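You operate a simulated robot arm through the tools that you are given. There is no shell and no other tool. Be economical: measure what you need, move in short steps, check, and stop when the job is done.

The job below is to be done with a simulated two-armed robot. You get a single attempt, and the scene is never put back.

## Task
Shape the warm plain red shell in the cradle with block three.
Fine: block in, jaw against the shell, pin in its bore, air on till 35 C or less, then closed.

It is judged by the outcome, as a careful person would: the job done as asked, and still so three seconds after it is handed in. It fails if anything else is knocked over, pushed out of place, dropped, spilled or broken.

## Robot
Two 7-joint arms with two-finger parallel grippers on one trunk, on a base that drives. Base frame: it is fixed to the floor where the robot stands at the start and does not move with it; the origin is under the middle of the robot, x ahead of it, y to its left, z up. Lengths are in mm, angles in rad, forces in N, time in s.
The left shoulder is at the start at [70, 163, 1370], the right one opposite. With the tool pointing down near the work surface each hand reaches from about 100 to 820 mm from the robot's upright axis, wherever it stands, measured 20 degrees to its own side. Places, roughly: cool air valve [-300, 1300, 600]; cradle jaw [100, 700, 800]; pin bore of the cradle [200, 600, 800]. Payload 3.43 kg a hand.
The TCP of each hand is the grasp point between the finger pads, 34 mm short of the fingertips. In the tool frame z runs along the fingers and y along their closing line. The gripper opens to 128 mm. The fingers are 24 mm wide and 12 mm thick; the gripper's body (48 by 130 mm) begins 96 mm behind the TCP.
Orientation is that of the tool frame in the base frame, as a unit quaternion [x, y, z, w]. With the fingers straight down and closing along the base's y, the tool's x points along the base's -x, its y along +y and its z along -z.

## Interface
- The arms move only by the tool servo_tool. It takes "left_deltas", "right_deltas" or both (then of equal length, played together; a hand with none holds still); each is a list of rows, each an object of numbers (a shift or turn left out is 0, a gripper value left out holds the last): "dx", "dy", "dz": the shift along the tool's x, y, z in mm; "wx", "wy", "wz": the turn, a rotation vector about the tool's x, y, z in rad; "hand": the finger opening in mm, from 0 to 128. In form: [{"dx": .., "dy": .., "dz": .., "wx": .., "wy": .., "wz": .., "hand": ..}, ...]. A call has 1 to 20 rows; each row is the pose to reach, as a shift and turn from the pose commanded when the call began, along the tool's axes at that moment. Each row takes 0.2 s and may step no farther than 50 mm and 0.15 rad from the row before; otherwise, or with a gripper value out of range, the whole call is refused. A pose out of reach is approached as far as the arm can. The call stops where the force on the tool passes 90 N (or 10 N more than at its start, if that is more) or the arm is blocked; 0.2 s more then pass. Each finger travels about 153 mm/s and halts on what it meets, pressing with about 31 N; the grip force reading is that of the motor and also rises with nothing between the fingers. The clock runs only during rows and for 0.2 s after the last one: add rows that repeat a pose to give the fingers time. The reply holds the time, the measured pose of the TCP, the force on the tool along the base axes, the opening and the grip force, in the units named above and with some noise, with the torque about the TCP (base axes, N m) and any sound that the robot's microphone picked up.
- Cameras (640 x 400 px; columns grow to the right, rows downward): "scene" is now at [123.3, 57.6, 1612.9]; the picture's right is [0.62, -0.79, -0.00], its down [-0.33, -0.26, -0.91] and it looks along [0.71, 0.56, -0.42] (base axes); focal length 214 px, centre (320, 200). "left" rides on the left gripper at [76, 11, -160] in its tool frame; the picture's right is [-0.15, 0.99, 0.00], its down [-0.88, -0.13, -0.46] and it looks along [-0.45, -0.07, 0.89] (tool axes); focal length 234 px, centre (320, 200). "right" rides on the right gripper at [76, -11, -160] in its tool frame; the picture's right is [0.15, 0.99, 0.00], its down [-0.88, 0.13, -0.46] and it looks along [-0.45, 0.07, 0.89] (tool axes); focal length 234 px, centre (320, 200). There is no depth. A picture from a camera that has moved, and an enlarged one, comes with that camera's place and axes in the base frame and with its lens.
- capture(camera): a new picture of that camera. The clock stands still meanwhile.
- lift_body(by): slides the trunk up (or, below 0, down) by that many mm; the arms and the scene camera ride with it, the base frame stays. It gives what a move gives, with no picture.
- roll_base(legs): drives the robot by 1 to 6 legs, each [ahead, left, turn to the left] in mm, mm and rad, along the robot's own axes; the way and the turn of a leg run together, so that a leg with both is an arc; at most 1500 mm and 3.142 rad a leg. The arms and the cameras ride along, it lands a little off, and it stops where it bumps. It gives what a move gives.
- turn_head(pan, tilt): turns the head with the scene camera to pan (to the left, within 1.501 rad either way) and tilt (down, from -0.506 to 1.204), counted from straight ahead of the robot. It gives what a move gives.
- close_up(camera, box): a new picture of the part [left, top, right, bottom] of that camera's present view, enlarged. The clock stands still meanwhile.
- hand_in(): hands the job in; it is judged then, once.

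Go step by step. Nothing tells you exact positions but the pictures and the camera data: compare them with the known pose of the tool, close in by small moves and look again before you grip or let go. The budget is 120 turns and 108 pictures, counting those below and the enlarged ones. Unless the task says otherwise, let go and move clear before handing in, and close with one line.

The tools are called after "Request:" by a JSON object that holds its "api" and its "payload". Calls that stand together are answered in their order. servo_tool: Moves the arms, as the interface text tells. Its arguments: {"type":"object","properties":{"left_deltas":{"type":"array","items":{"type":"object","properties":{"dx":{"type":"number"},"dy":{"type":"number"},"dz":{"type":"number"},"wx":{"type":"number"},"wy":{"type":"number"},"wz":{"type":"number"},"hand":{"type":"number"}}}},"right_deltas":{"type":"array","items":{"type":"object","properties":{"dx":{"type":"number"},"dy":{"type":"number"},"dz":{"type":"number"},"wx":{"type":"number"},"wy":{"type":"number"},"wz":{"type":"number"},"hand":{"type":"number"}}}}},"required":[]} The other tools are called the same way: lift_body (by) slides the trunk up or down; roll_base (legs) drives the base; turn_head (pan, tilt) turns the head that bears the scene camera; capture (camera) takes a picture; close_up (camera, box) takes an enlarged picture of a part of a camera's view; hand_in () hands the job in.

At the start:

```text
clock: 0.0
left_ee_pos: [433.3, 465.5, 1643.9]
left_tcp_rot: [0.0, 1.0, 0.0, -0.001]
left_contact_force: [0.0, -0.3, 0.0]
left_ft_torque: [0.01, 0.02, 0.01]
left_grip_width: 128.1
left_finger_force: 0.0
right_ee_pos: [439.6, 40.2, 1578.6]
right_tcp_rot: [0.0, 1.0, 0.0, 0.0]
right_contact_force: [0.4, 0.3, 0.3]
right_ft_torque: [-0.01, 0.02, 0.02]
right_grip_width: 128.1
right_finger_force: 0.2
trunk travel left (down, up): [-850.0, 90.0]
robot x, y, heading: [0.3, 0.4, -0.002]
head pan, tilt: [0.665, 0.435]
```

scene: 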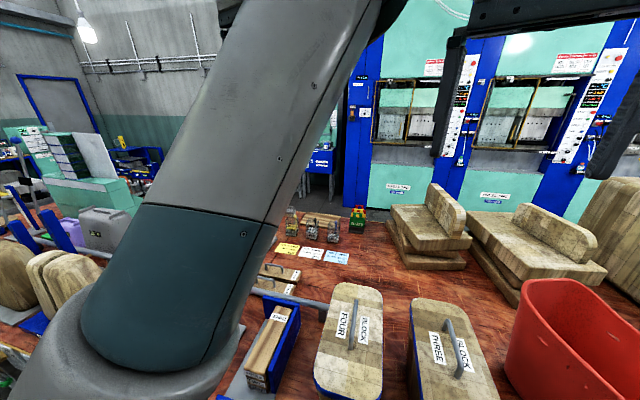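
right: 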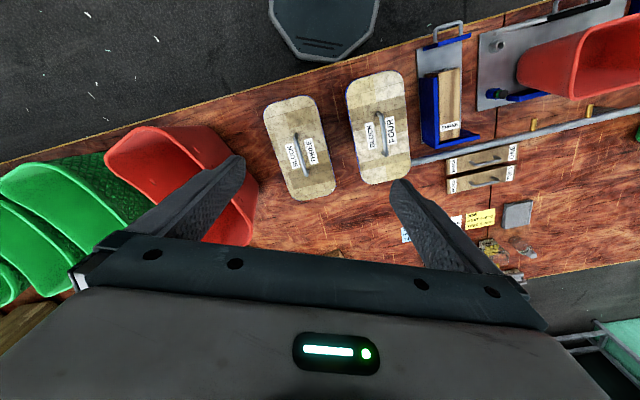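
left: 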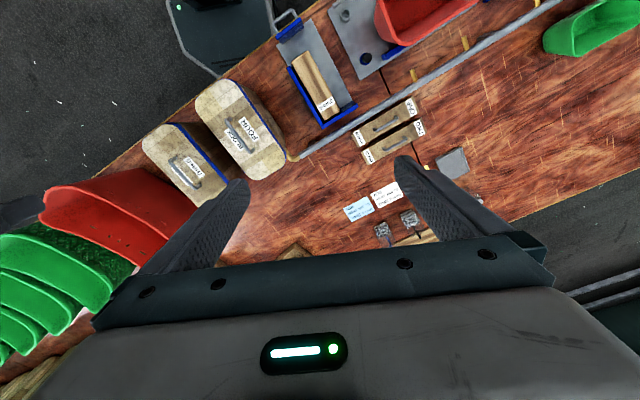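

The bench runs diagonally past the robot, and I can see blocks three and four, a drawer-like jaw, and a red shell in a cradle. I'll look around with the head first.

Request:
{"api": "turn_head", "payload": {"pan": 1.3, "tilt": 0.6}}

Request:
{"api": "capture", "payload": {"camera": "scene"}}

Request:
{"api": "close_up", "payload": {"camera": "left", "box": [120, 0, 480, 225]}}

Request:
{"api": "close_up", "payload": {"camera": "right", "box": [240, 0, 640, 250]}}

```text
clock: 1.0
left_ee_pos: [433.5, 464.1, 1644.1]
left_tcp_rot: [0.0, 1.0, 0.001, 0.001]
left_contact_force: [-0.3, -0.2, -0.2]
left_ft_torque: [0.03, -0.01, 0.01]
left_grip_width: 127.8
left_finger_force: 0.1
right_ee_pos: [438.9, 40.4, 1579.2]
right_tcp_rot: [-0.001, 1.0, 0.0, -0.001]
right_contact_force: [-0.6, 0.2, -0.1]
right_ft_torque: [-0.04, 0.03, -0.04]
right_grip_width: 128.0
right_finger_force: 0.0
trunk travel left (down, up): [-850.0, 90.0]
robot x, y, heading: [0.6, -0.1, 0.001]
head pan, tilt: [1.3, 0.6]
```

```text
104 pictures are left
camera scene: at [74.5, 85.9, 1598.0], right [0.96, -0.27, 0.0], down [-0.15, -0.54, -0.83], along [0.22, 0.8, -0.56], focal length 214 px, centre (320, 200)
```

scene: 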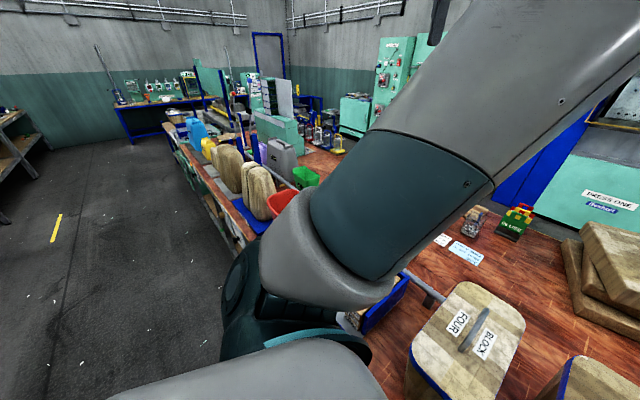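

```text
1.78 times, centred on (300, 112) of left
camera zoom: at [357.9, 476.2, 1803.6], right [0.15, 0.99, 0.0], down [0.88, -0.13, 0.46], along [0.45, -0.07, -0.89], focal length 416 px, centre (356, 356)
```

zoom: 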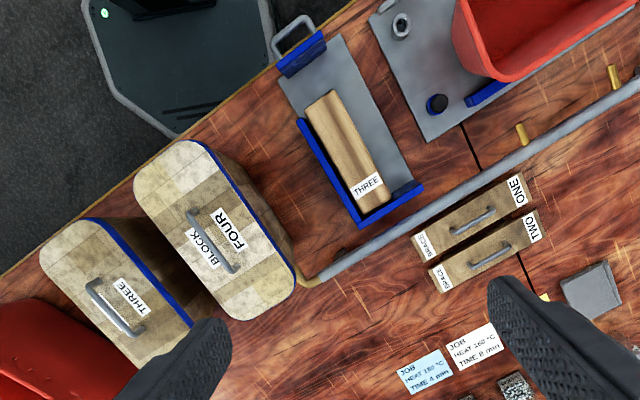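

```text
1.60 times, centred on (440, 125) of right
camera zoom: at [364.5, 29.1, 1739.2], right [-0.15, 0.99, 0.0], down [0.88, 0.13, 0.46], along [0.45, 0.07, -0.89], focal length 375 px, centre (128, 320)
```

zoom: 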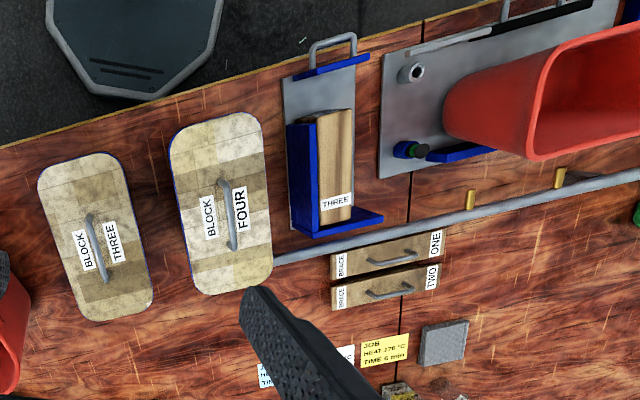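

The cradle sits left along the bench, whose front edge is turned about 0.42 rad to the robot. I'll square up to the bench and slide left to look at the cradle.

Request:
{"api": "roll_base", "payload": {"legs": [[-60, 0, 0], [0, 0, 0.425], [0, 420, 0]]}}

Request:
{"api": "turn_head", "payload": {"pan": 0.0, "tilt": 0.9}}

Request:
{"api": "capture", "payload": {"camera": "scene"}}

Request:
{"api": "capture", "payload": {"camera": "left"}}

Request:
{"api": "capture", "payload": {"camera": "right"}}

```text
clock: 5.4
left_ee_pos: [-25.0, 981.3, 1645.4]
left_tcp_rot: [-0.208, 0.978, 0.0, 0.0]
left_contact_force: [-0.4, -0.6, 0.5]
left_ft_torque: [-0.01, 0.0, 0.0]
left_grip_width: 128.1
left_finger_force: 0.1
right_ee_pos: [154.3, 596.6, 1580.1]
right_tcp_rot: [-0.209, 0.978, 0.001, 0.0]
right_contact_force: [-0.6, -0.6, 0.3]
right_ft_torque: [0.01, 0.01, 0.0]
right_grip_width: 127.9
right_finger_force: 0.0
trunk travel left (down, up): [-850.0, 90.0]
robot x, y, heading: [-229.9, 386.2, 0.42]
head pan, tilt: [1.3, 0.6]
```

```text
clock: 6.9
left_ee_pos: [-25.8, 984.0, 1644.7]
left_tcp_rot: [-0.209, 0.978, 0.0, 0.0]
left_contact_force: [-0.9, 0.5, 0.1]
left_ft_torque: [0.01, -0.01, -0.02]
left_grip_width: 128.1
left_finger_force: 0.1
right_ee_pos: [151.2, 600.2, 1578.0]
right_tcp_rot: [-0.209, 0.978, 0.0, -0.001]
right_contact_force: [-0.7, 0.1, -0.1]
right_ft_torque: [0.01, 0.04, 0.01]
right_grip_width: 127.9
right_finger_force: 0.0
trunk travel left (down, up): [-850.0, 90.0]
robot x, y, heading: [-231.1, 383.8, 0.415]
head pan, tilt: [0.0, 0.901]
```

```text
101 pictures are left
camera scene: at [-116.7, 435.2, 1573.2], right [0.41, -0.91, 0.0], down [-0.72, -0.32, -0.62], along [0.57, 0.25, -0.78], focal length 214 px, centre (320, 200)
```

scene: 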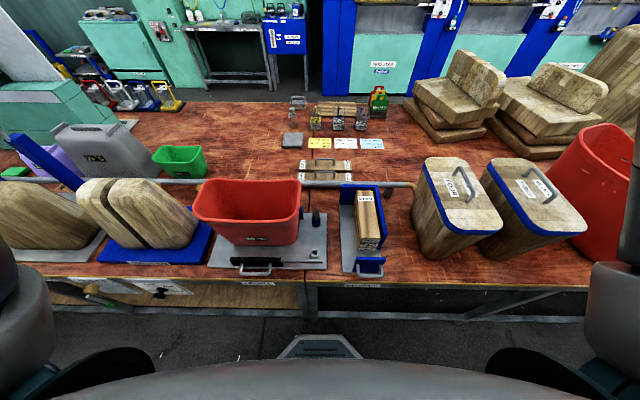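

```text
100 pictures are left
camera left: at [-99.2, 963.5, 1803.6], right [-0.27, 0.96, 0.0], down [0.86, 0.24, 0.46], along [0.44, 0.12, -0.89], focal length 234 px, centre (320, 200)
```

left: 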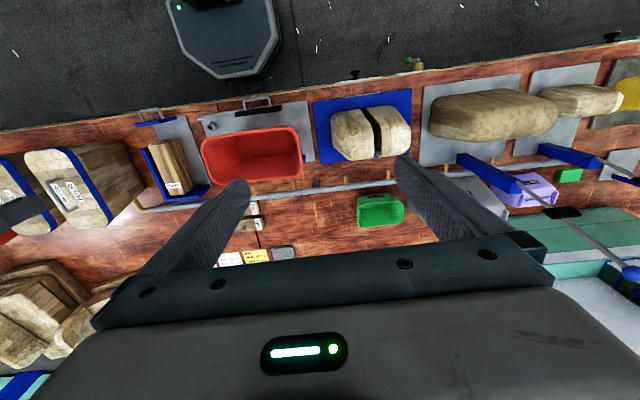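

```text
99 pictures are left
camera right: at [89.2, 557.9, 1739.2], right [-0.54, 0.84, 0.0], down [0.75, 0.48, 0.46], along [0.38, 0.25, -0.89], focal length 234 px, centre (320, 200)
```

right: 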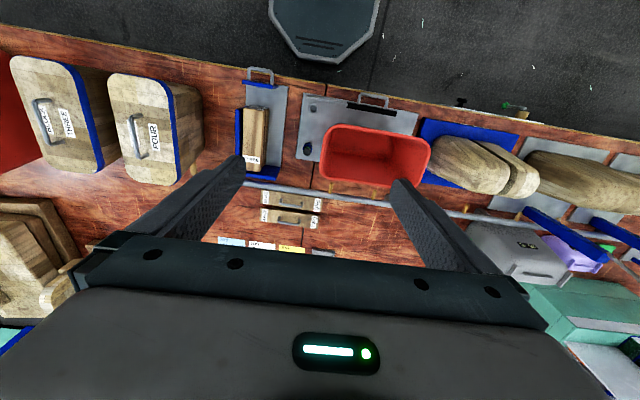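

Request:
{"api": "close_up", "payload": {"camera": "scene", "box": [180, 160, 400, 297]}}

Request:
{"api": "close_up", "payload": {"camera": "scene", "box": [20, 250, 340, 330]}}

Request:
{"api": "close_up", "payload": {"camera": "right", "box": [230, 50, 470, 200]}}

Request:
{"api": "close_up", "payload": {"camera": "scene", "box": [380, 130, 620, 280]}}

```text
2.91 times, centred on (290, 228) of scene
camera zoom: at [-116.7, 435.2, 1573.2], right [0.41, -0.91, 0.0], down [-0.72, -0.32, -0.62], along [0.57, 0.25, -0.78], focal length 624 px, centre (407, 117)
```

zoom: 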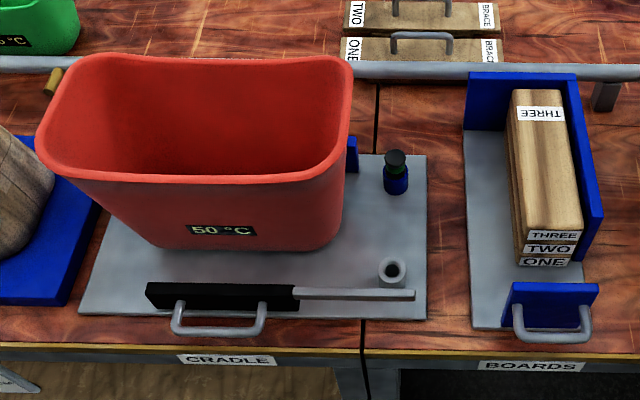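

```text
2.00 times, centred on (180, 290) of scene
camera zoom: at [-116.7, 435.2, 1573.2], right [0.41, -0.91, 0.0], down [-0.72, -0.32, -0.62], along [0.57, 0.25, -0.78], focal length 429 px, centre (600, 20)
```

zoom: 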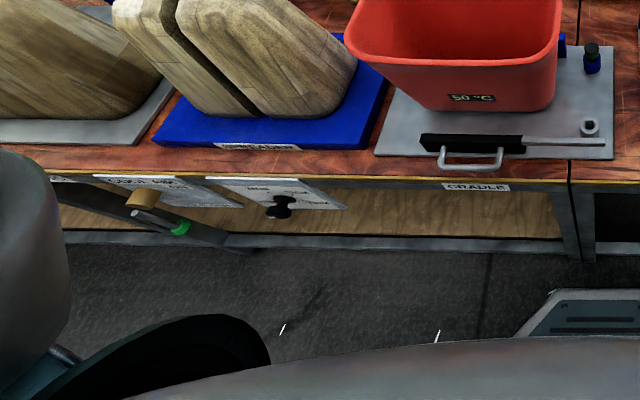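

```text
2.67 times, centred on (350, 125) of right
camera zoom: at [89.2, 557.9, 1739.2], right [-0.54, 0.84, 0.0], down [0.75, 0.48, 0.46], along [0.38, 0.25, -0.89], focal length 624 px, centre (240, 400)
```

zoom: 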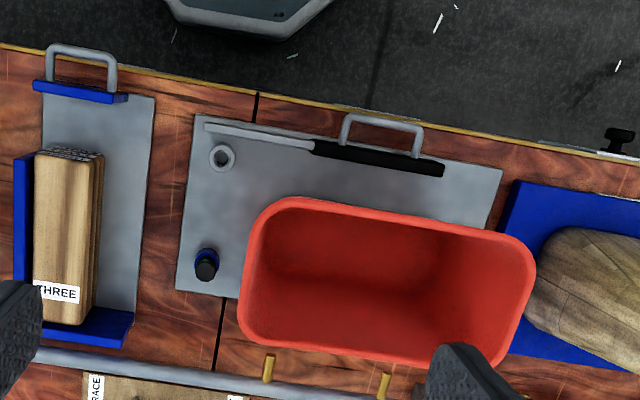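

```text
2.67 times, centred on (500, 205) of scene
camera zoom: at [-116.7, 435.2, 1573.2], right [0.41, -0.91, 0.0], down [-0.72, -0.32, -0.62], along [0.57, 0.25, -0.78], focal length 572 px, centre (-160, 187)
```

zoom: 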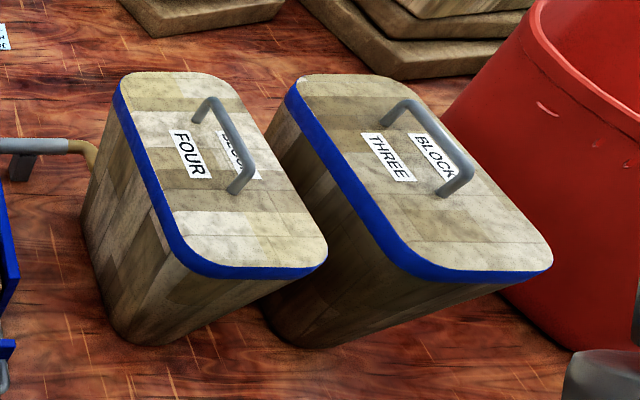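

Block three (with handle) is on the right, and the cradle holds a shell reading 50 °C, with a sliding jaw, a pin at rest and its bore. I'll drive right to pick up block three with the right hand.

Request:
{"api": "roll_base", "payload": {"legs": [[0, -630, -0.015]]}}

Request:
{"api": "servo_tool", "payload": {"right_deltas": [{"dy": -30}, {"dy": -60}, {"dy": -90}]}}

Request:
{"api": "capture", "payload": {"camera": "right"}}

Request:
{"api": "capture", "payload": {"camera": "scene"}}

```text
clock: 10.4
left_ee_pos: [230.7, 414.3, 1643.6]
left_tcp_rot: [-0.201, 0.98, -0.001, 0.0]
left_contact_force: [-0.2, 0.0, -0.7]
left_ft_torque: [-0.02, -0.02, 0.01]
left_grip_width: 127.9
left_finger_force: 0.1
right_ee_pos: [404.7, 27.6, 1579.6]
right_tcp_rot: [-0.201, 0.98, 0.0, 0.0]
right_contact_force: [-0.3, -0.4, 0.2]
right_ft_torque: [0.01, -0.03, -0.01]
right_grip_width: 128.0
right_finger_force: 0.2
trunk travel left (down, up): [-850.0, 90.0]
robot x, y, heading: [19.2, -184.2, 0.401]
head pan, tilt: [0.0, 0.901]
```

```text
clock: 11.2
left_ee_pos: [231.0, 411.9, 1645.1]
left_tcp_rot: [-0.2, 0.98, 0.001, -0.001]
left_contact_force: [0.9, 0.5, -0.2]
left_ft_torque: [0.02, 0.06, 0.03]
left_grip_width: 128.0
left_finger_force: 0.0
right_ee_pos: [440.1, -58.0, 1578.2]
right_tcp_rot: [-0.202, 0.979, 0.001, 0.001]
right_contact_force: [-0.7, 0.1, 0.0]
right_ft_torque: [0.01, 0.0, -0.02]
right_grip_width: 128.2
right_finger_force: 0.1
trunk travel left (down, up): [-850.0, 90.0]
robot x, y, heading: [16.4, -182.2, 0.405]
head pan, tilt: [0.0, 0.901]
```

```text
94 pictures are left
camera right: at [375.9, -99.3, 1739.2], right [-0.52, 0.85, 0.0], down [0.76, 0.47, 0.46], along [0.39, 0.24, -0.89], focal length 234 px, centre (320, 200)
```

right: 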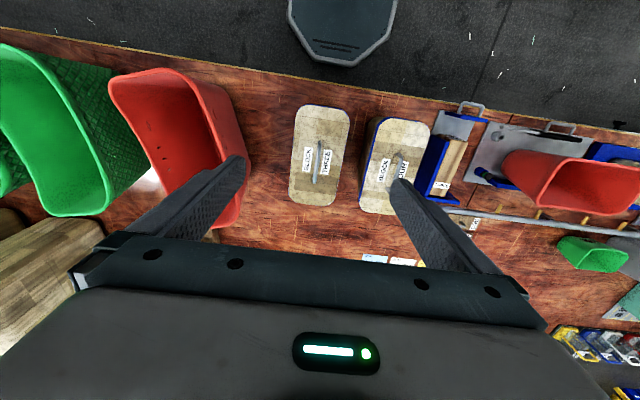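

```text
93 pictures are left
camera scene: at [132.5, -135.6, 1573.3], right [0.39, -0.92, 0.0], down [-0.72, -0.31, -0.62], along [0.57, 0.25, -0.78], focal length 214 px, centre (320, 200)
```

scene: 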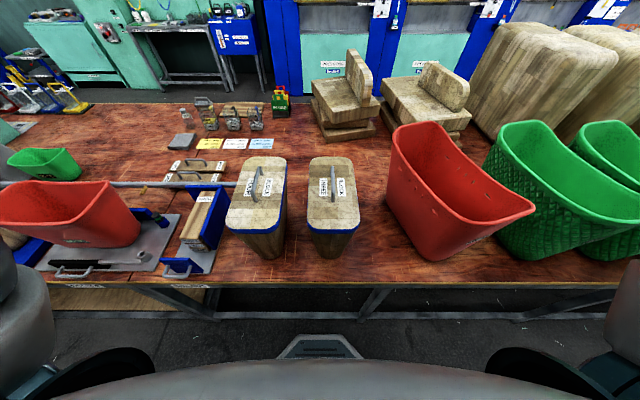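

Block three's handle looks to be about (540, 0, ~1130). I'll bring the right hand above it and look closer.

Request:
{"api": "servo_tool", "payload": {"right_deltas": [{"dx": -25, "dz": 40}, {"dx": -50, "dy": 5, "dz": 80}, {"dx": -75, "dy": 8, "dz": 120}, {"dx": -100, "dy": 12, "dz": 160}, {"dx": -115, "dy": 12, "dz": 200}, {"dx": -115, "dy": 12, "dz": 230}]}}

Request:
{"api": "capture", "payload": {"camera": "right"}}

Request:
{"api": "close_up", "payload": {"camera": "scene", "box": [220, 120, 420, 270]}}

```text
clock: 12.6
left_ee_pos: [230.9, 413.2, 1644.0]
left_tcp_rot: [-0.201, 0.98, 0.0, 0.0]
left_contact_force: [-0.1, -0.8, 0.8]
left_ft_torque: [0.0, -0.03, 0.0]
left_grip_width: 128.0
left_finger_force: 0.0
right_ee_pos: [539.7, 0.2, 1350.6]
right_tcp_rot: [-0.201, 0.98, 0.0, 0.0]
right_contact_force: [0.5, 0.1, 0.5]
right_ft_torque: [0.01, -0.02, 0.05]
right_grip_width: 128.1
right_finger_force: 0.2
trunk travel left (down, up): [-850.0, 90.0]
robot x, y, heading: [11.8, -184.6, 0.404]
head pan, tilt: [0.0, 0.901]
```

```text
92 pictures are left
camera right: at [475.1, -39.1, 1510.2], right [-0.52, 0.85, 0.0], down [0.76, 0.47, 0.46], along [0.39, 0.24, -0.89], focal length 234 px, centre (320, 200)
```

right: 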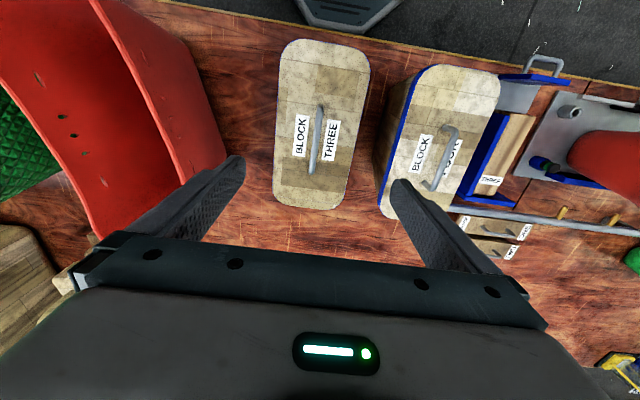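

```text
2.67 times, centred on (320, 195) of scene
camera zoom: at [132.3, -134.4, 1573.3], right [0.39, -0.92, 0.0], down [-0.72, -0.31, -0.62], along [0.57, 0.24, -0.78], focal length 572 px, centre (320, 213)
```

zoom: 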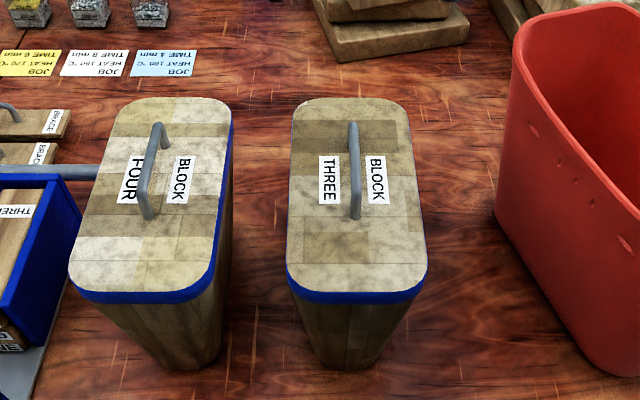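

Triangulating, the handle bar is around (565, 7, 1082), along the robot's forward axis. I'll close in above it and look again.

Request:
{"api": "servo_tool", "payload": {"right_deltas": [{"dx": -13, "dy": -2, "dz": 45, "hand": 60}, {"dx": -26, "dy": -4, "dz": 90}, {"dx": -26, "dy": -4, "dz": 135}, {"dx": -26, "dy": -4, "dz": 180}, {"dx": -26, "dy": -4, "dz": 200}]}}

Request:
{"api": "capture", "payload": {"camera": "right"}}

Request:
{"api": "close_up", "payload": {"camera": "scene", "box": [260, 120, 420, 240]}}

```text
clock: 13.8
left_ee_pos: [232.2, 414.0, 1644.0]
left_tcp_rot: [-0.2, 0.98, 0.0, 0.0]
left_contact_force: [-0.3, -0.3, -0.1]
left_ft_torque: [0.0, 0.02, -0.02]
left_grip_width: 127.9
left_finger_force: 0.0
right_ee_pos: [567.6, 6.3, 1147.0]
right_tcp_rot: [-0.201, 0.98, 0.0, 0.0]
right_contact_force: [0.6, 0.0, 0.8]
right_ft_torque: [0.02, 0.02, 0.02]
right_grip_width: 59.9
right_finger_force: 0.1
trunk travel left (down, up): [-850.0, 90.0]
robot x, y, heading: [18.7, -184.5, 0.409]
head pan, tilt: [0.0, 0.901]
```

```text
90 pictures are left
camera right: at [503.6, -33.9, 1307.7], right [-0.52, 0.85, 0.0], down [0.76, 0.47, 0.46], along [0.39, 0.24, -0.89], focal length 234 px, centre (320, 200)
```

right: 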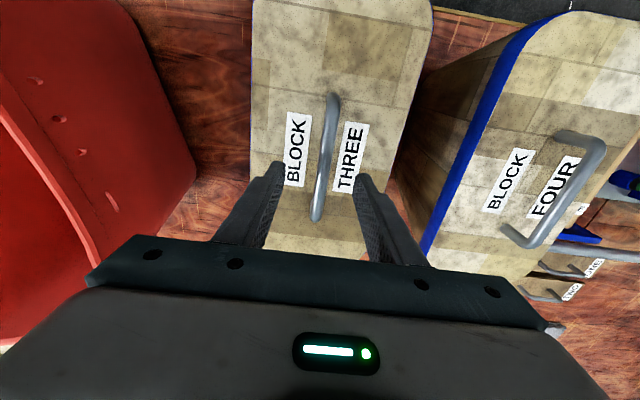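

```text
3.33 times, centred on (340, 180) of scene
camera zoom: at [133.0, -133.9, 1573.2], right [0.39, -0.92, 0.0], down [-0.72, -0.31, -0.62], along [0.57, 0.24, -0.78], focal length 715 px, centre (253, 267)
```

zoom: 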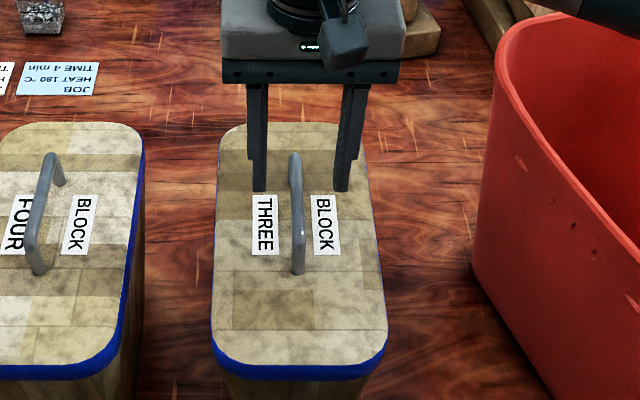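

The fingers straddle the handle line, with the handle's centre about 14 mm nearer me. I'll adjust, descend around the bar and look before gripping.

Request:
{"api": "servo_tool", "payload": {"right_deltas": [{"dx": 13, "dy": 3, "wz": -0.03}, {"dx": 13, "dy": 3, "dz": 25, "wz": -0.03}, {"dx": 13, "dy": 3, "dz": 45, "wz": -0.03}]}}

Request:
{"api": "capture", "payload": {"camera": "right"}}

Request:
{"api": "close_up", "payload": {"camera": "scene", "box": [280, 120, 400, 210]}}

```text
clock: 14.6
left_ee_pos: [230.3, 411.8, 1645.9]
left_tcp_rot: [-0.2, 0.98, 0.0, 0.001]
left_contact_force: [0.5, 0.6, -0.8]
left_ft_torque: [0.02, -0.04, -0.01]
left_grip_width: 128.1
left_finger_force: 0.1
right_ee_pos: [554.1, 1.4, 1105.3]
right_tcp_rot: [-0.216, 0.976, 0.001, 0.002]
right_contact_force: [6.4, 2.6, 11.8]
right_ft_torque: [-0.34, -0.27, 0.32]
right_grip_width: 60.6
right_finger_force: 0.6
trunk travel left (down, up): [-850.0, 90.0]
robot x, y, heading: [17.1, -184.5, 0.41]
head pan, tilt: [0.0, 0.901]
```

```text
88 pictures are left
camera right: at [490.0, -40.4, 1265.7], right [-0.55, 0.84, 0.0], down [0.74, 0.49, 0.46], along [0.38, 0.25, -0.89], focal length 234 px, centre (320, 200)
```

right: 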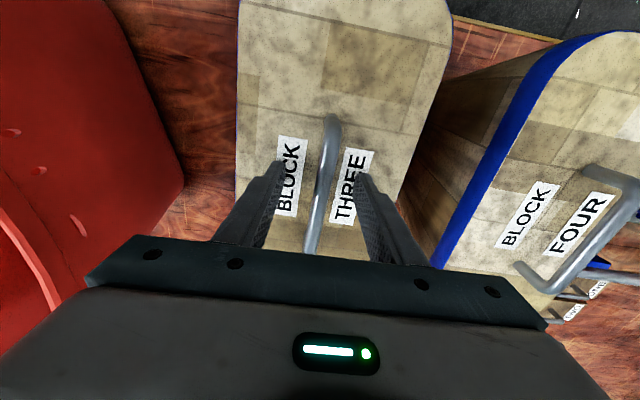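

```text
4.44 times, centred on (340, 165) of scene
camera zoom: at [130.3, -134.9, 1573.8], right [0.39, -0.92, 0.0], down [-0.72, -0.31, -0.62], along [0.57, 0.24, -0.78], focal length 953 px, centre (231, 356)
```

zoom: 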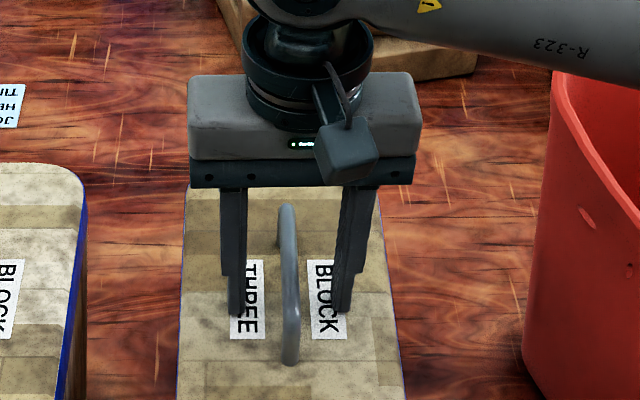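

The tips just touch the block top (about z 1071), so the bar lies at TCP height. I'll raise 3 mm, close and test-lift.

Request:
{"api": "servo_tool", "payload": {"right_deltas": [{"dz": -4}, {"dz": -4, "hand": 0}, {"dz": -4, "hand": 0}, {"dz": -4, "hand": 0}, {"dz": -4, "hand": 0}]}}

Request:
{"api": "servo_tool", "payload": {"right_deltas": [{"dz": -10}, {"dz": -20}, {"dz": -30}, {"dz": -30}]}}

Request:
{"api": "capture", "payload": {"camera": "right"}}

Request:
{"api": "capture", "payload": {"camera": "scene"}}

```text
clock: 15.8
left_ee_pos: [234.0, 413.4, 1642.8]
left_tcp_rot: [-0.2, 0.98, 0.001, -0.001]
left_contact_force: [0.2, -0.2, -0.4]
left_ft_torque: [0.0, 0.0, -0.01]
left_grip_width: 128.2
left_finger_force: 0.2
right_ee_pos: [553.7, 2.2, 1105.9]
right_tcp_rot: [-0.215, 0.977, -0.001, -0.001]
right_contact_force: [-1.0, -0.7, -0.1]
right_ft_torque: [-0.09, 0.27, 0.02]
right_grip_width: 11.7
right_finger_force: 30.9
trunk travel left (down, up): [-850.0, 90.0]
robot x, y, heading: [11.7, -181.9, 0.404]
head pan, tilt: [0.0, 0.901]
```

```text
clock: 16.8
left_ee_pos: [234.1, 414.6, 1643.6]
left_tcp_rot: [-0.2, 0.98, 0.0, -0.001]
left_contact_force: [-0.9, -0.2, 0.0]
left_ft_torque: [0.02, 0.0, -0.02]
left_grip_width: 127.8
left_finger_force: 0.1
right_ee_pos: [554.8, 4.8, 1137.2]
right_tcp_rot: [-0.216, 0.976, 0.0, -0.001]
right_contact_force: [-0.5, 0.4, -18.1]
right_ft_torque: [-0.05, 0.11, 0.01]
right_grip_width: 11.9
right_finger_force: 31.2
trunk travel left (down, up): [-850.0, 90.0]
robot x, y, heading: [13.8, -182.5, 0.401]
head pan, tilt: [0.0, 0.901]
```

```text
86 pictures are left
camera right: at [492.2, -37.8, 1296.8], right [-0.55, 0.84, 0.0], down [0.74, 0.49, 0.45], along [0.38, 0.25, -0.89], focal length 234 px, centre (320, 200)
```

right: 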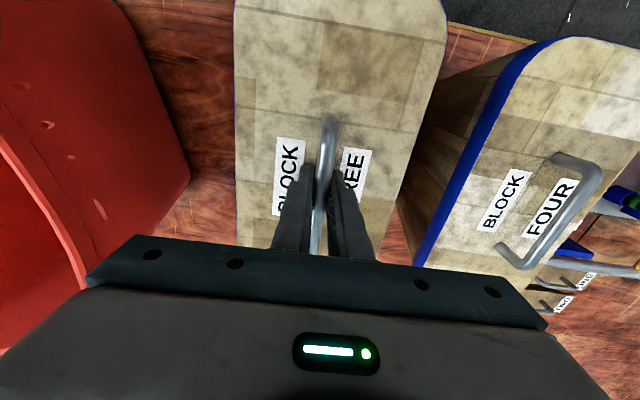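

```text
85 pictures are left
camera scene: at [134.6, -133.0, 1573.0], right [0.39, -0.92, 0.0], down [-0.72, -0.31, -0.62], along [0.57, 0.24, -0.78], focal length 214 px, centre (320, 200)
```

scene: 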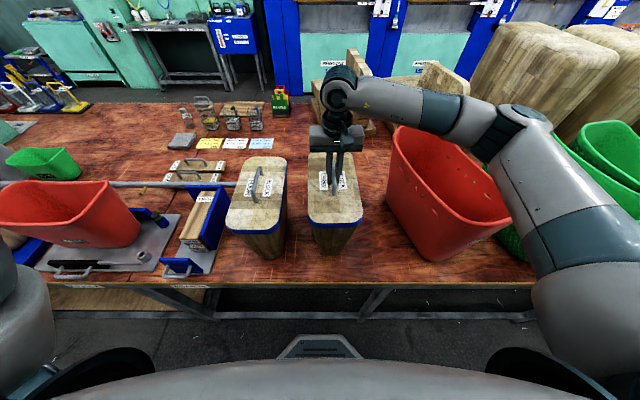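

Block three is held (about 1.85 kg). I'll lift it high and drive left to the cradle.

Request:
{"api": "servo_tool", "payload": {"right_deltas": [{"dz": -20}, {"dz": -50}, {"dz": -85}, {"dz": -120}, {"dz": -155}, {"dz": -190}, {"dz": -225}, {"dz": -260}, {"dz": -290}, {"dz": -310}, {"dz": -320}, {"dz": -320}]}}

Request:
{"api": "roll_base", "payload": {"legs": [[0, 420, 0], [0, 430, 0]]}}

Request:
{"api": "capture", "payload": {"camera": "scene"}}

Request:
{"api": "capture", "payload": {"camera": "right"}}

```text
clock: 19.4
left_ee_pos: [232.6, 413.6, 1643.9]
left_tcp_rot: [-0.201, 0.98, 0.0, 0.0]
left_contact_force: [0.1, 0.5, -0.3]
left_ft_torque: [-0.01, 0.01, -0.02]
left_grip_width: 128.1
left_finger_force: 0.0
right_ee_pos: [554.9, 3.2, 1455.7]
right_tcp_rot: [-0.215, 0.977, 0.0, -0.002]
right_contact_force: [-0.6, -0.3, -17.0]
right_ft_torque: [-0.05, 0.1, -0.02]
right_grip_width: 11.9
right_finger_force: 30.7
trunk travel left (down, up): [-850.0, 90.0]
robot x, y, heading: [18.2, -187.9, 0.404]
head pan, tilt: [0.0, 0.901]
```

```text
clock: 24.2
left_ee_pos: [-101.8, 1193.2, 1646.0]
left_tcp_rot: [-0.202, 0.979, 0.001, -0.001]
left_contact_force: [-0.7, 0.0, 0.9]
left_ft_torque: [0.0, -0.01, -0.04]
left_grip_width: 128.0
left_finger_force: 0.1
right_ee_pos: [220.3, 783.1, 1456.4]
right_tcp_rot: [-0.216, 0.976, 0.001, -0.002]
right_contact_force: [-0.4, -0.3, -16.7]
right_ft_torque: [-0.09, 0.07, 0.03]
right_grip_width: 11.8
right_finger_force: 31.3
trunk travel left (down, up): [-850.0, 90.0]
robot x, y, heading: [-317.5, 595.2, 0.409]
head pan, tilt: [0.0, 0.901]
```

```text
84 pictures are left
camera scene: at [-200.9, 645.1, 1573.0], right [0.4, -0.92, 0.0], down [-0.72, -0.31, -0.62], along [0.57, 0.25, -0.78], focal length 214 px, centre (320, 200)
```

scene: 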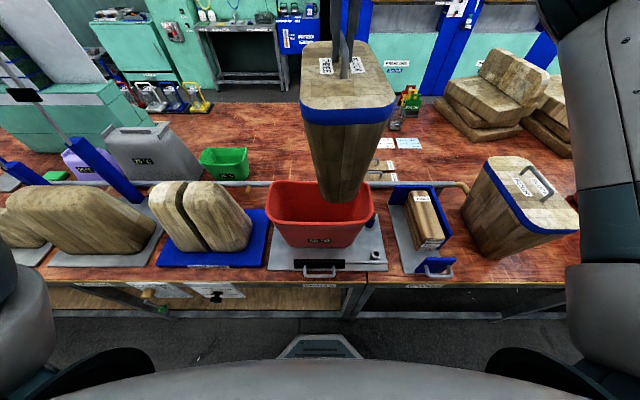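

```text
83 pictures are left
camera right: at [157.2, 741.2, 1616.1], right [-0.55, 0.83, 0.0], down [0.74, 0.49, 0.45], along [0.38, 0.25, -0.89], focal length 234 px, centre (320, 200)
```

right: 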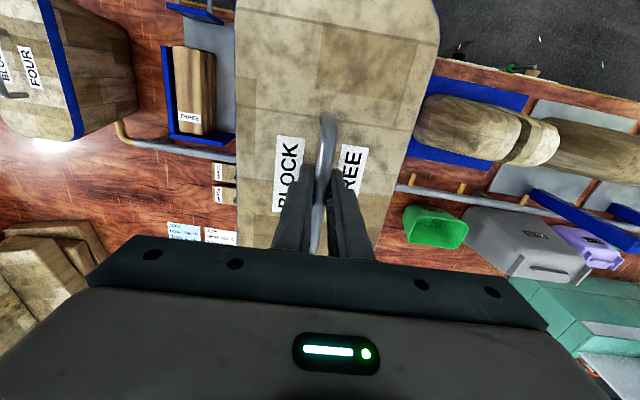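

The block hangs right of the shell, well above it. I'll turn it about 90° to line up with the shell, then measure the shell's rim.

Request:
{"api": "servo_tool", "payload": {"right_deltas": [{"wz": -0.14}, {"wz": -0.28}, {"wz": -0.42}, {"wz": -0.56}, {"wz": -0.7}, {"wz": -0.84}, {"wz": -0.98}, {"wz": -1.12}, {"wz": -1.26}, {"wz": -1.4}, {"wz": -1.54}, {"wz": -1.57}, {"wz": -1.57}]}}

Request:
{"api": "close_up", "payload": {"camera": "scene", "box": [220, 140, 420, 290]}}

Request:
{"api": "capture", "payload": {"camera": "left"}}

Request:
{"api": "capture", "payload": {"camera": "right"}}

```text
clock: 27.0
left_ee_pos: [-103.4, 1192.6, 1644.4]
left_tcp_rot: [-0.202, 0.979, 0.001, -0.001]
left_contact_force: [-0.2, 0.2, -0.5]
left_ft_torque: [-0.02, -0.03, 0.0]
left_grip_width: 127.9
left_finger_force: 0.0
right_ee_pos: [107.0, 761.8, 1419.0]
right_tcp_rot: [0.842, -0.539, -0.001, 0.0]
right_contact_force: [0.6, -0.1, -15.9]
right_ft_torque: [-0.12, -0.11, 0.01]
right_grip_width: 11.6
right_finger_force: 30.9
right hand out of reach, approached as far as the arm can: row 9, 10, 11, 12, 13
trunk travel left (down, up): [-850.0, 90.0]
robot x, y, heading: [-317.6, 594.0, 0.413]
head pan, tilt: [0.0, 0.901]
```

```text
2.67 times, centred on (320, 215) of scene
camera zoom: at [-201.7, 646.9, 1573.0], right [0.4, -0.92, 0.0], down [-0.72, -0.31, -0.62], along [0.57, 0.25, -0.78], focal length 572 px, centre (320, 160)
```

zoom: 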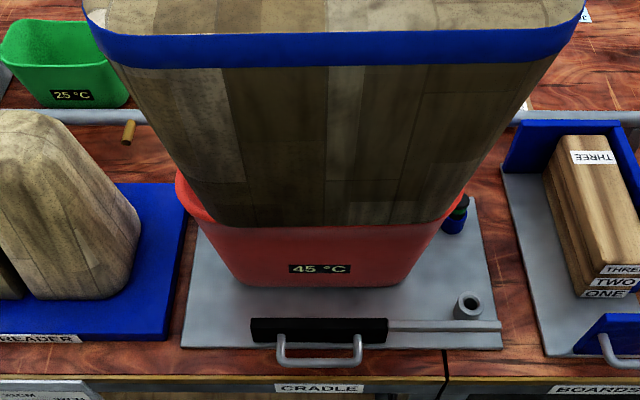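

```text
81 pictures are left
camera left: at [-176.6, 1175.0, 1803.3], right [-0.26, 0.97, 0.0], down [0.86, 0.23, 0.45], along [0.44, 0.12, -0.89], focal length 234 px, centre (320, 200)
```

left: 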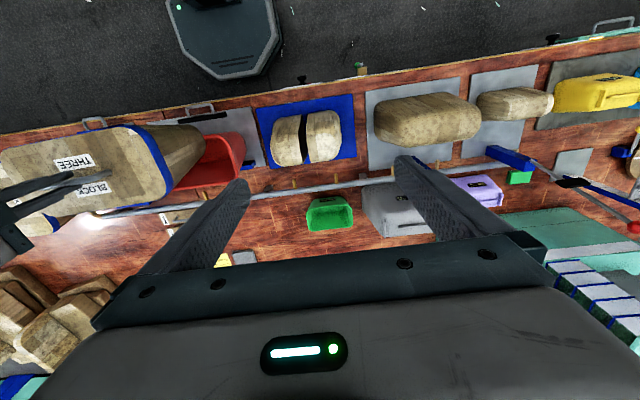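

```text
80 pictures are left
camera right: at [149.4, 697.7, 1578.6], right [-0.84, -0.55, 0.0], down [-0.49, 0.74, 0.46], along [-0.25, 0.38, -0.89], focal length 234 px, centre (320, 200)
```

right: 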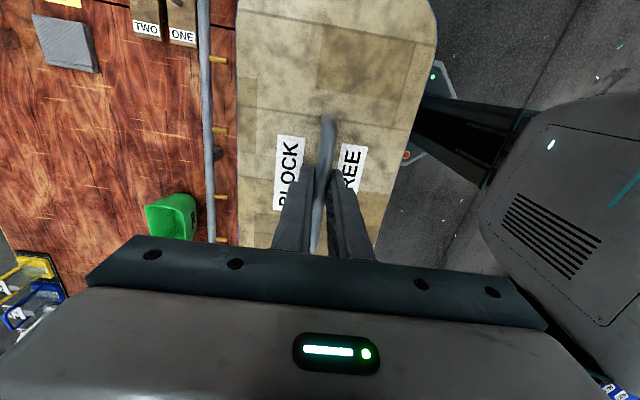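

The shell has already cooled to 45 °C, so time matters. The block is aligned; I'll drive ahead 70 mm so the hand reaches over the shell, then check where the hand is.

Request:
{"api": "roll_base", "payload": {"legs": [[70, 0, 0]]}}

Request:
{"api": "servo_tool", "payload": {"right_deltas": [{"dz": 0}]}}

Request:
{"api": "capture", "payload": {"camera": "scene"}}

```text
clock: 28.0
left_ee_pos: [-53.1, 1215.6, 1648.3]
left_tcp_rot: [-0.203, 0.979, 0.001, 0.003]
left_contact_force: [-1.6, -0.4, 0.2]
left_ft_torque: [0.04, -0.15, 0.01]
left_grip_width: 128.0
left_finger_force: 0.1
right_ee_pos: [158.6, 786.5, 1422.6]
right_tcp_rot: [0.843, -0.538, 0.001, -0.004]
right_contact_force: [2.4, 1.7, -20.7]
right_ft_torque: [-0.08, -0.01, 0.02]
right_grip_width: 11.5
right_finger_force: 30.0
trunk travel left (down, up): [-850.0, 90.0]
robot x, y, heading: [-259.8, 623.1, 0.408]
head pan, tilt: [0.0, 0.901]
```

```text
clock: 28.4
left_ee_pos: [-40.6, 1222.2, 1643.6]
left_tcp_rot: [-0.202, 0.979, 0.001, 0.0]
left_contact_force: [-0.4, -0.2, 0.5]
left_ft_torque: [0.01, 0.01, 0.02]
left_grip_width: 128.0
left_finger_force: 0.1
right_ee_pos: [169.6, 790.4, 1420.0]
right_tcp_rot: [0.843, -0.538, 0.0, 0.001]
right_contact_force: [-3.3, -0.2, -17.3]
right_ft_torque: [-0.1, -0.1, 0.0]
right_grip_width: 11.4
right_finger_force: 31.0
trunk travel left (down, up): [-850.0, 90.0]
robot x, y, heading: [-259.2, 623.2, 0.412]
head pan, tilt: [0.0, 0.901]
```

```text
79 pictures are left
camera scene: at [-138.5, 674.7, 1572.9], right [0.4, -0.92, 0.0], down [-0.72, -0.31, -0.62], along [0.57, 0.25, -0.79], focal length 214 px, centre (320, 200)
```

scene: 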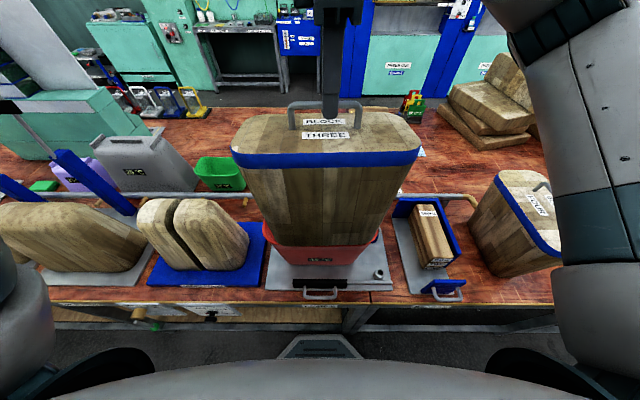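

The hand held its place and the block is above the shell, needing about 13 mm further and 10 mm left. I'll shift and lower it part of the way.

Request:
{"api": "servo_tool", "payload": {"right_deltas": [{"dx": -5, "dy": -7}, {"dx": -10, "dy": -13, "dz": 20}, {"dx": -10, "dy": -13, "dz": 60}, {"dx": -10, "dy": -13, "dz": 100}, {"dx": -10, "dy": -13, "dz": 130}]}}

Request:
{"api": "close_up", "payload": {"camera": "scene", "box": [220, 140, 420, 290]}}

Request:
{"api": "capture", "payload": {"camera": "right"}}

```text
clock: 29.6
left_ee_pos: [-41.5, 1222.7, 1644.6]
left_tcp_rot: [-0.204, 0.979, 0.0, -0.001]
left_contact_force: [0.0, -0.3, 0.6]
left_ft_torque: [0.0, 0.04, 0.0]
left_grip_width: 128.2
left_finger_force: 0.1
right_ee_pos: [177.3, 806.8, 1289.6]
right_tcp_rot: [0.843, -0.538, -0.002, 0.0]
right_contact_force: [0.5, 0.3, -16.8]
right_ft_torque: [-0.15, -0.01, -0.02]
right_grip_width: 11.7
right_finger_force: 30.2
right hand out of reach, approached as far as the arm can: row 1, 2
trunk travel left (down, up): [-850.0, 90.0]
robot x, y, heading: [-260.7, 623.6, 0.412]
head pan, tilt: [0.0, 0.901]
```

```text
2.67 times, centred on (320, 215) of scene
camera zoom: at [-137.6, 675.4, 1572.8], right [0.4, -0.92, 0.0], down [-0.72, -0.31, -0.62], along [0.57, 0.25, -0.79], focal length 572 px, centre (320, 160)
```

zoom: 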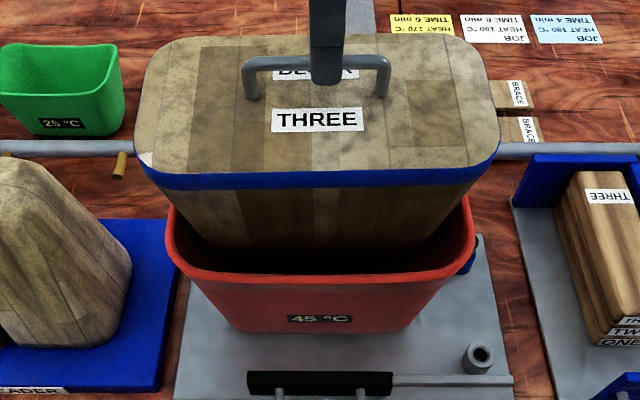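

```text
77 pictures are left
camera right: at [221.1, 741.9, 1448.7], right [-0.84, -0.55, 0.0], down [-0.49, 0.74, 0.46], along [-0.25, 0.38, -0.89], focal length 234 px, centre (320, 200)
```

right: 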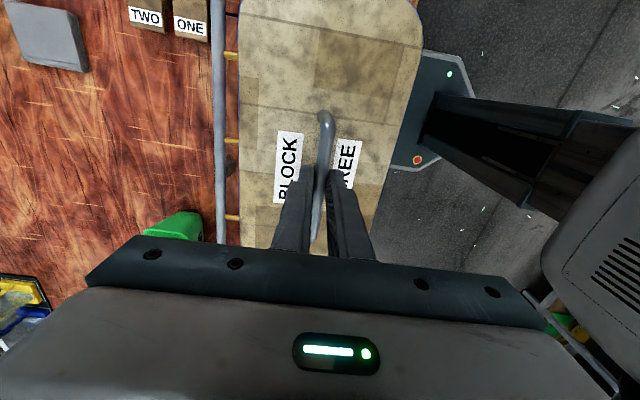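

The block has entered the shell's mouth and lateral alignment looks good. I'll check the front/back gap from closer pictures before lowering on.

Request:
{"api": "close_up", "payload": {"camera": "scene", "box": [265, 190, 395, 270]}}

Request:
{"api": "close_up", "payload": {"camera": "left", "box": [0, 80, 260, 240]}}

```text
4.92 times, centred on (330, 230) of scene
camera zoom: at [-137.6, 675.4, 1572.8], right [0.4, -0.92, 0.0], down [-0.72, -0.31, -0.62], along [0.57, 0.25, -0.79], focal length 1056 px, centre (271, 52)
```

zoom: 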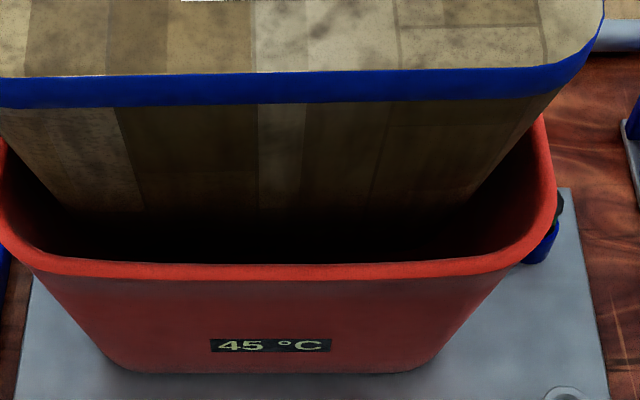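

```text
2.46 times, centred on (130, 160) of left
camera zoom: at [-113.6, 1203.4, 1803.1], right [-0.26, 0.97, 0.0], down [0.86, 0.23, 0.45], along [0.44, 0.12, -0.89], focal length 576 px, centre (788, 298)
```

zoom: 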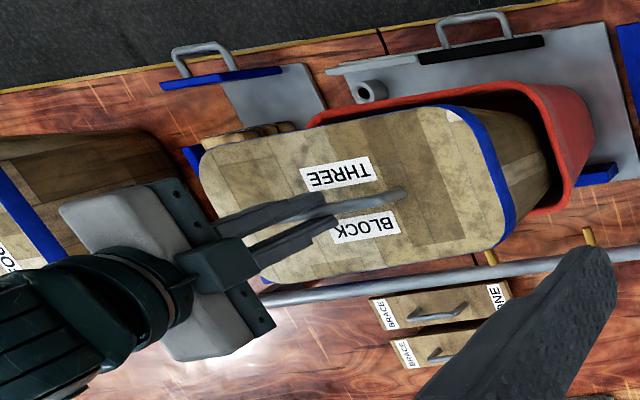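

The gap front and back looks acceptable, and the block is tapered. I'll lower further while watching the forces.

Request:
{"api": "servo_tool", "payload": {"right_deltas": [{"dz": 25}, {"dz": 50}, {"dz": 75}, {"dz": 100}, {"dz": 115}]}}

Request:
{"api": "close_up", "payload": {"camera": "scene", "box": [220, 140, 420, 290]}}

Request:
{"api": "close_up", "payload": {"camera": "left", "box": [0, 80, 260, 240]}}

```text
clock: 30.8
left_ee_pos: [-42.9, 1222.3, 1644.7]
left_tcp_rot: [-0.203, 0.979, 0.001, 0.0]
left_contact_force: [1.0, -0.4, -0.1]
left_ft_torque: [0.0, 0.03, 0.0]
left_grip_width: 128.0
left_finger_force: 0.0
right_ee_pos: [174.5, 803.0, 1176.5]
right_tcp_rot: [0.843, -0.538, -0.001, 0.0]
right_contact_force: [0.2, 0.0, -15.9]
right_ft_torque: [-0.11, 0.01, -0.02]
right_grip_width: 11.6
right_finger_force: 30.4
trunk travel left (down, up): [-850.0, 90.0]
robot x, y, heading: [-256.9, 621.5, 0.406]
head pan, tilt: [0.0, 0.901]
```

```text
2.67 times, centred on (320, 215) of scene
camera zoom: at [-139.2, 674.3, 1573.0], right [0.4, -0.92, 0.0], down [-0.72, -0.31, -0.62], along [0.57, 0.25, -0.78], focal length 572 px, centre (320, 160)
```

zoom: 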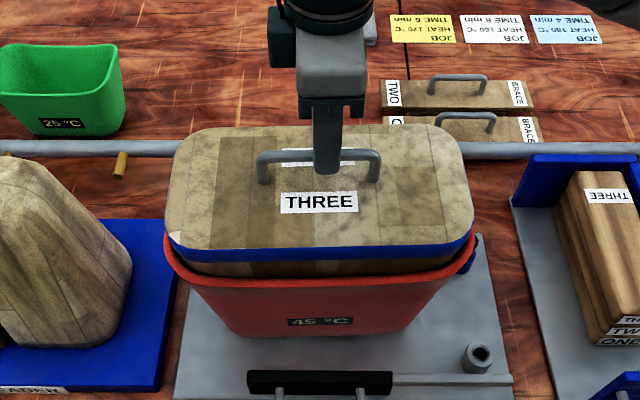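

```text
2.46 times, centred on (130, 160) of left
camera zoom: at [-115.6, 1202.1, 1803.7], right [-0.26, 0.97, 0.0], down [0.86, 0.23, 0.46], along [0.44, 0.12, -0.89], focal length 576 px, centre (788, 298)
```

zoom: 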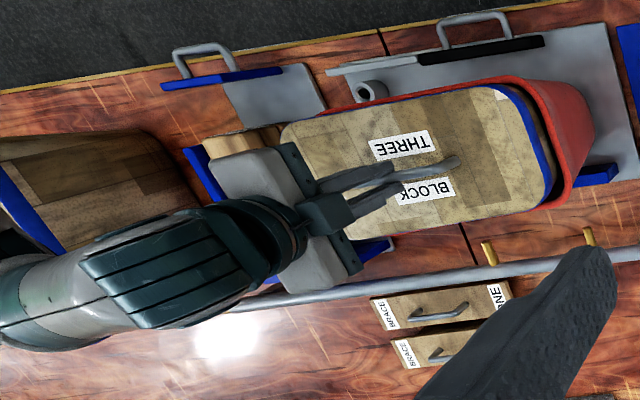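

The block is almost home with no contact yet. I'll lower it gently until its weight is taken.

Request:
{"api": "servo_tool", "payload": {"right_deltas": [{"dz": 12}, {"dz": 22}]}}

Request:
{"api": "servo_tool", "payload": {"right_deltas": [{"dz": 6}, {"dz": 11}]}}

Request:
{"api": "close_up", "payload": {"camera": "scene", "box": [220, 140, 420, 290]}}

```text
clock: 31.4
left_ee_pos: [-43.4, 1220.3, 1645.3]
left_tcp_rot: [-0.203, 0.979, 0.0, 0.0]
left_contact_force: [0.2, -0.4, -1.0]
left_ft_torque: [0.0, 0.01, -0.02]
left_grip_width: 127.8
left_finger_force: 0.0
right_ee_pos: [176.6, 803.3, 1154.2]
right_tcp_rot: [0.842, -0.539, -0.001, -0.003]
right_contact_force: [2.6, -0.1, -5.2]
right_ft_torque: [-0.14, -0.25, -0.22]
right_grip_width: 11.7
right_finger_force: 30.9
trunk travel left (down, up): [-850.0, 90.0]
robot x, y, heading: [-257.9, 621.8, 0.407]
head pan, tilt: [0.0, 0.901]
```

```text
clock: 32.0
left_ee_pos: [-45.5, 1220.2, 1645.5]
left_tcp_rot: [-0.203, 0.979, 0.0, 0.001]
left_contact_force: [0.3, 0.3, -0.6]
left_ft_torque: [0.04, 0.02, 0.02]
left_grip_width: 127.9
left_finger_force: 0.1
right_ee_pos: [172.4, 803.9, 1142.0]
right_tcp_rot: [0.842, -0.539, 0.0, -0.002]
right_contact_force: [7.9, -1.0, 25.7]
right_ft_torque: [0.1, -0.11, -0.51]
right_grip_width: 11.7
right_finger_force: 31.5
trunk travel left (down, up): [-850.0, 90.0]
robot x, y, heading: [-259.4, 623.7, 0.411]
head pan, tilt: [0.0, 0.901]
```

```text
2.67 times, centred on (320, 215) of scene
camera zoom: at [-142.5, 673.1, 1573.5], right [0.4, -0.92, 0.0], down [-0.72, -0.31, -0.62], along [0.57, 0.25, -0.78], focal length 572 px, centre (320, 160)
```

zoom: 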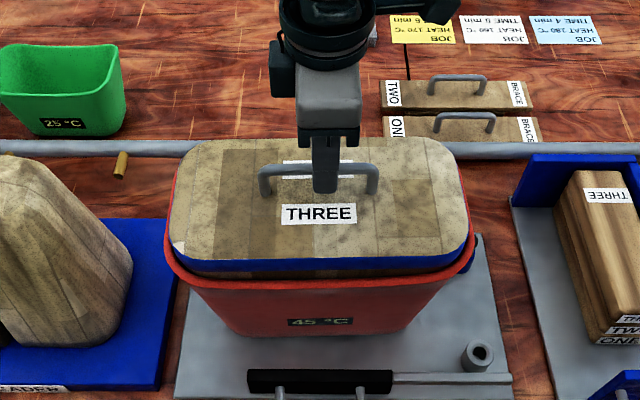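

The block bears on something while sitting slightly proud with a gap in front. I'll ease it about 6 mm toward me and let it down again to see if it seats deeper.

Request:
{"api": "servo_tool", "payload": {"right_deltas": [{"dz": -6}, {"dz": -6, "dy": 6}, {"dz": 0, "dy": 6}, {"dz": 4, "dy": 6}]}}

Request:
{"api": "close_up", "payload": {"camera": "scene", "box": [260, 180, 380, 270]}}

Request:
{"api": "close_up", "payload": {"camera": "left", "box": [100, 90, 260, 190]}}

```text
clock: 33.0
left_ee_pos: [-46.1, 1219.5, 1647.0]
left_tcp_rot: [-0.203, 0.979, 0.001, 0.001]
left_contact_force: [0.7, 0.4, 0.8]
left_ft_torque: [-0.01, -0.01, -0.01]
left_grip_width: 128.0
left_finger_force: 0.1
right_ee_pos: [167.7, 801.0, 1140.5]
right_tcp_rot: [0.843, -0.538, 0.0, -0.003]
right_contact_force: [6.2, 0.8, 26.1]
right_ft_torque: [0.14, -0.15, -0.2]
right_grip_width: 11.3
right_finger_force: 30.3
trunk travel left (down, up): [-850.0, 90.0]
robot x, y, heading: [-259.9, 621.3, 0.408]
head pan, tilt: [0.0, 0.901]
```

```text
4.44 times, centred on (320, 225) of scene
camera zoom: at [-142.9, 672.4, 1573.9], right [0.4, -0.92, 0.0], down [-0.72, -0.31, -0.62], along [0.57, 0.25, -0.78], focal length 953 px, centre (320, 89)
```

zoom: 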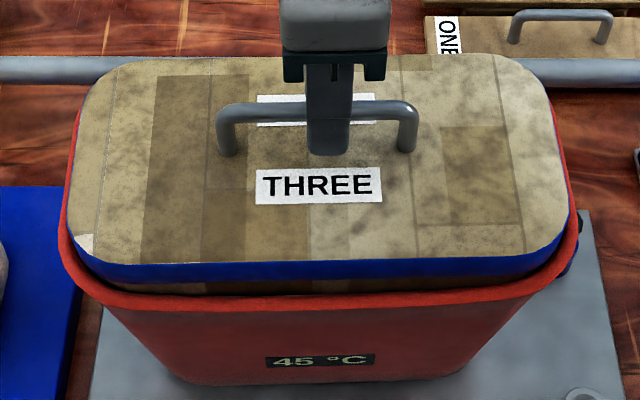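

```text
4.00 times, centred on (180, 140) of left
camera zoom: at [-120.0, 1199.9, 1805.5], right [-0.26, 0.97, 0.0], down [0.86, 0.23, 0.46], along [0.44, 0.12, -0.89], focal length 937 px, centre (880, 440)
```

zoom: 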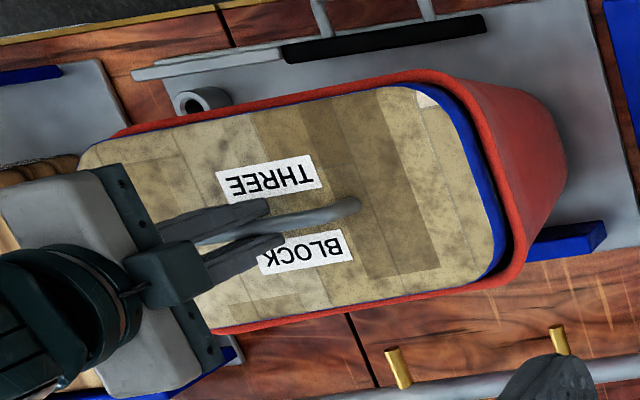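

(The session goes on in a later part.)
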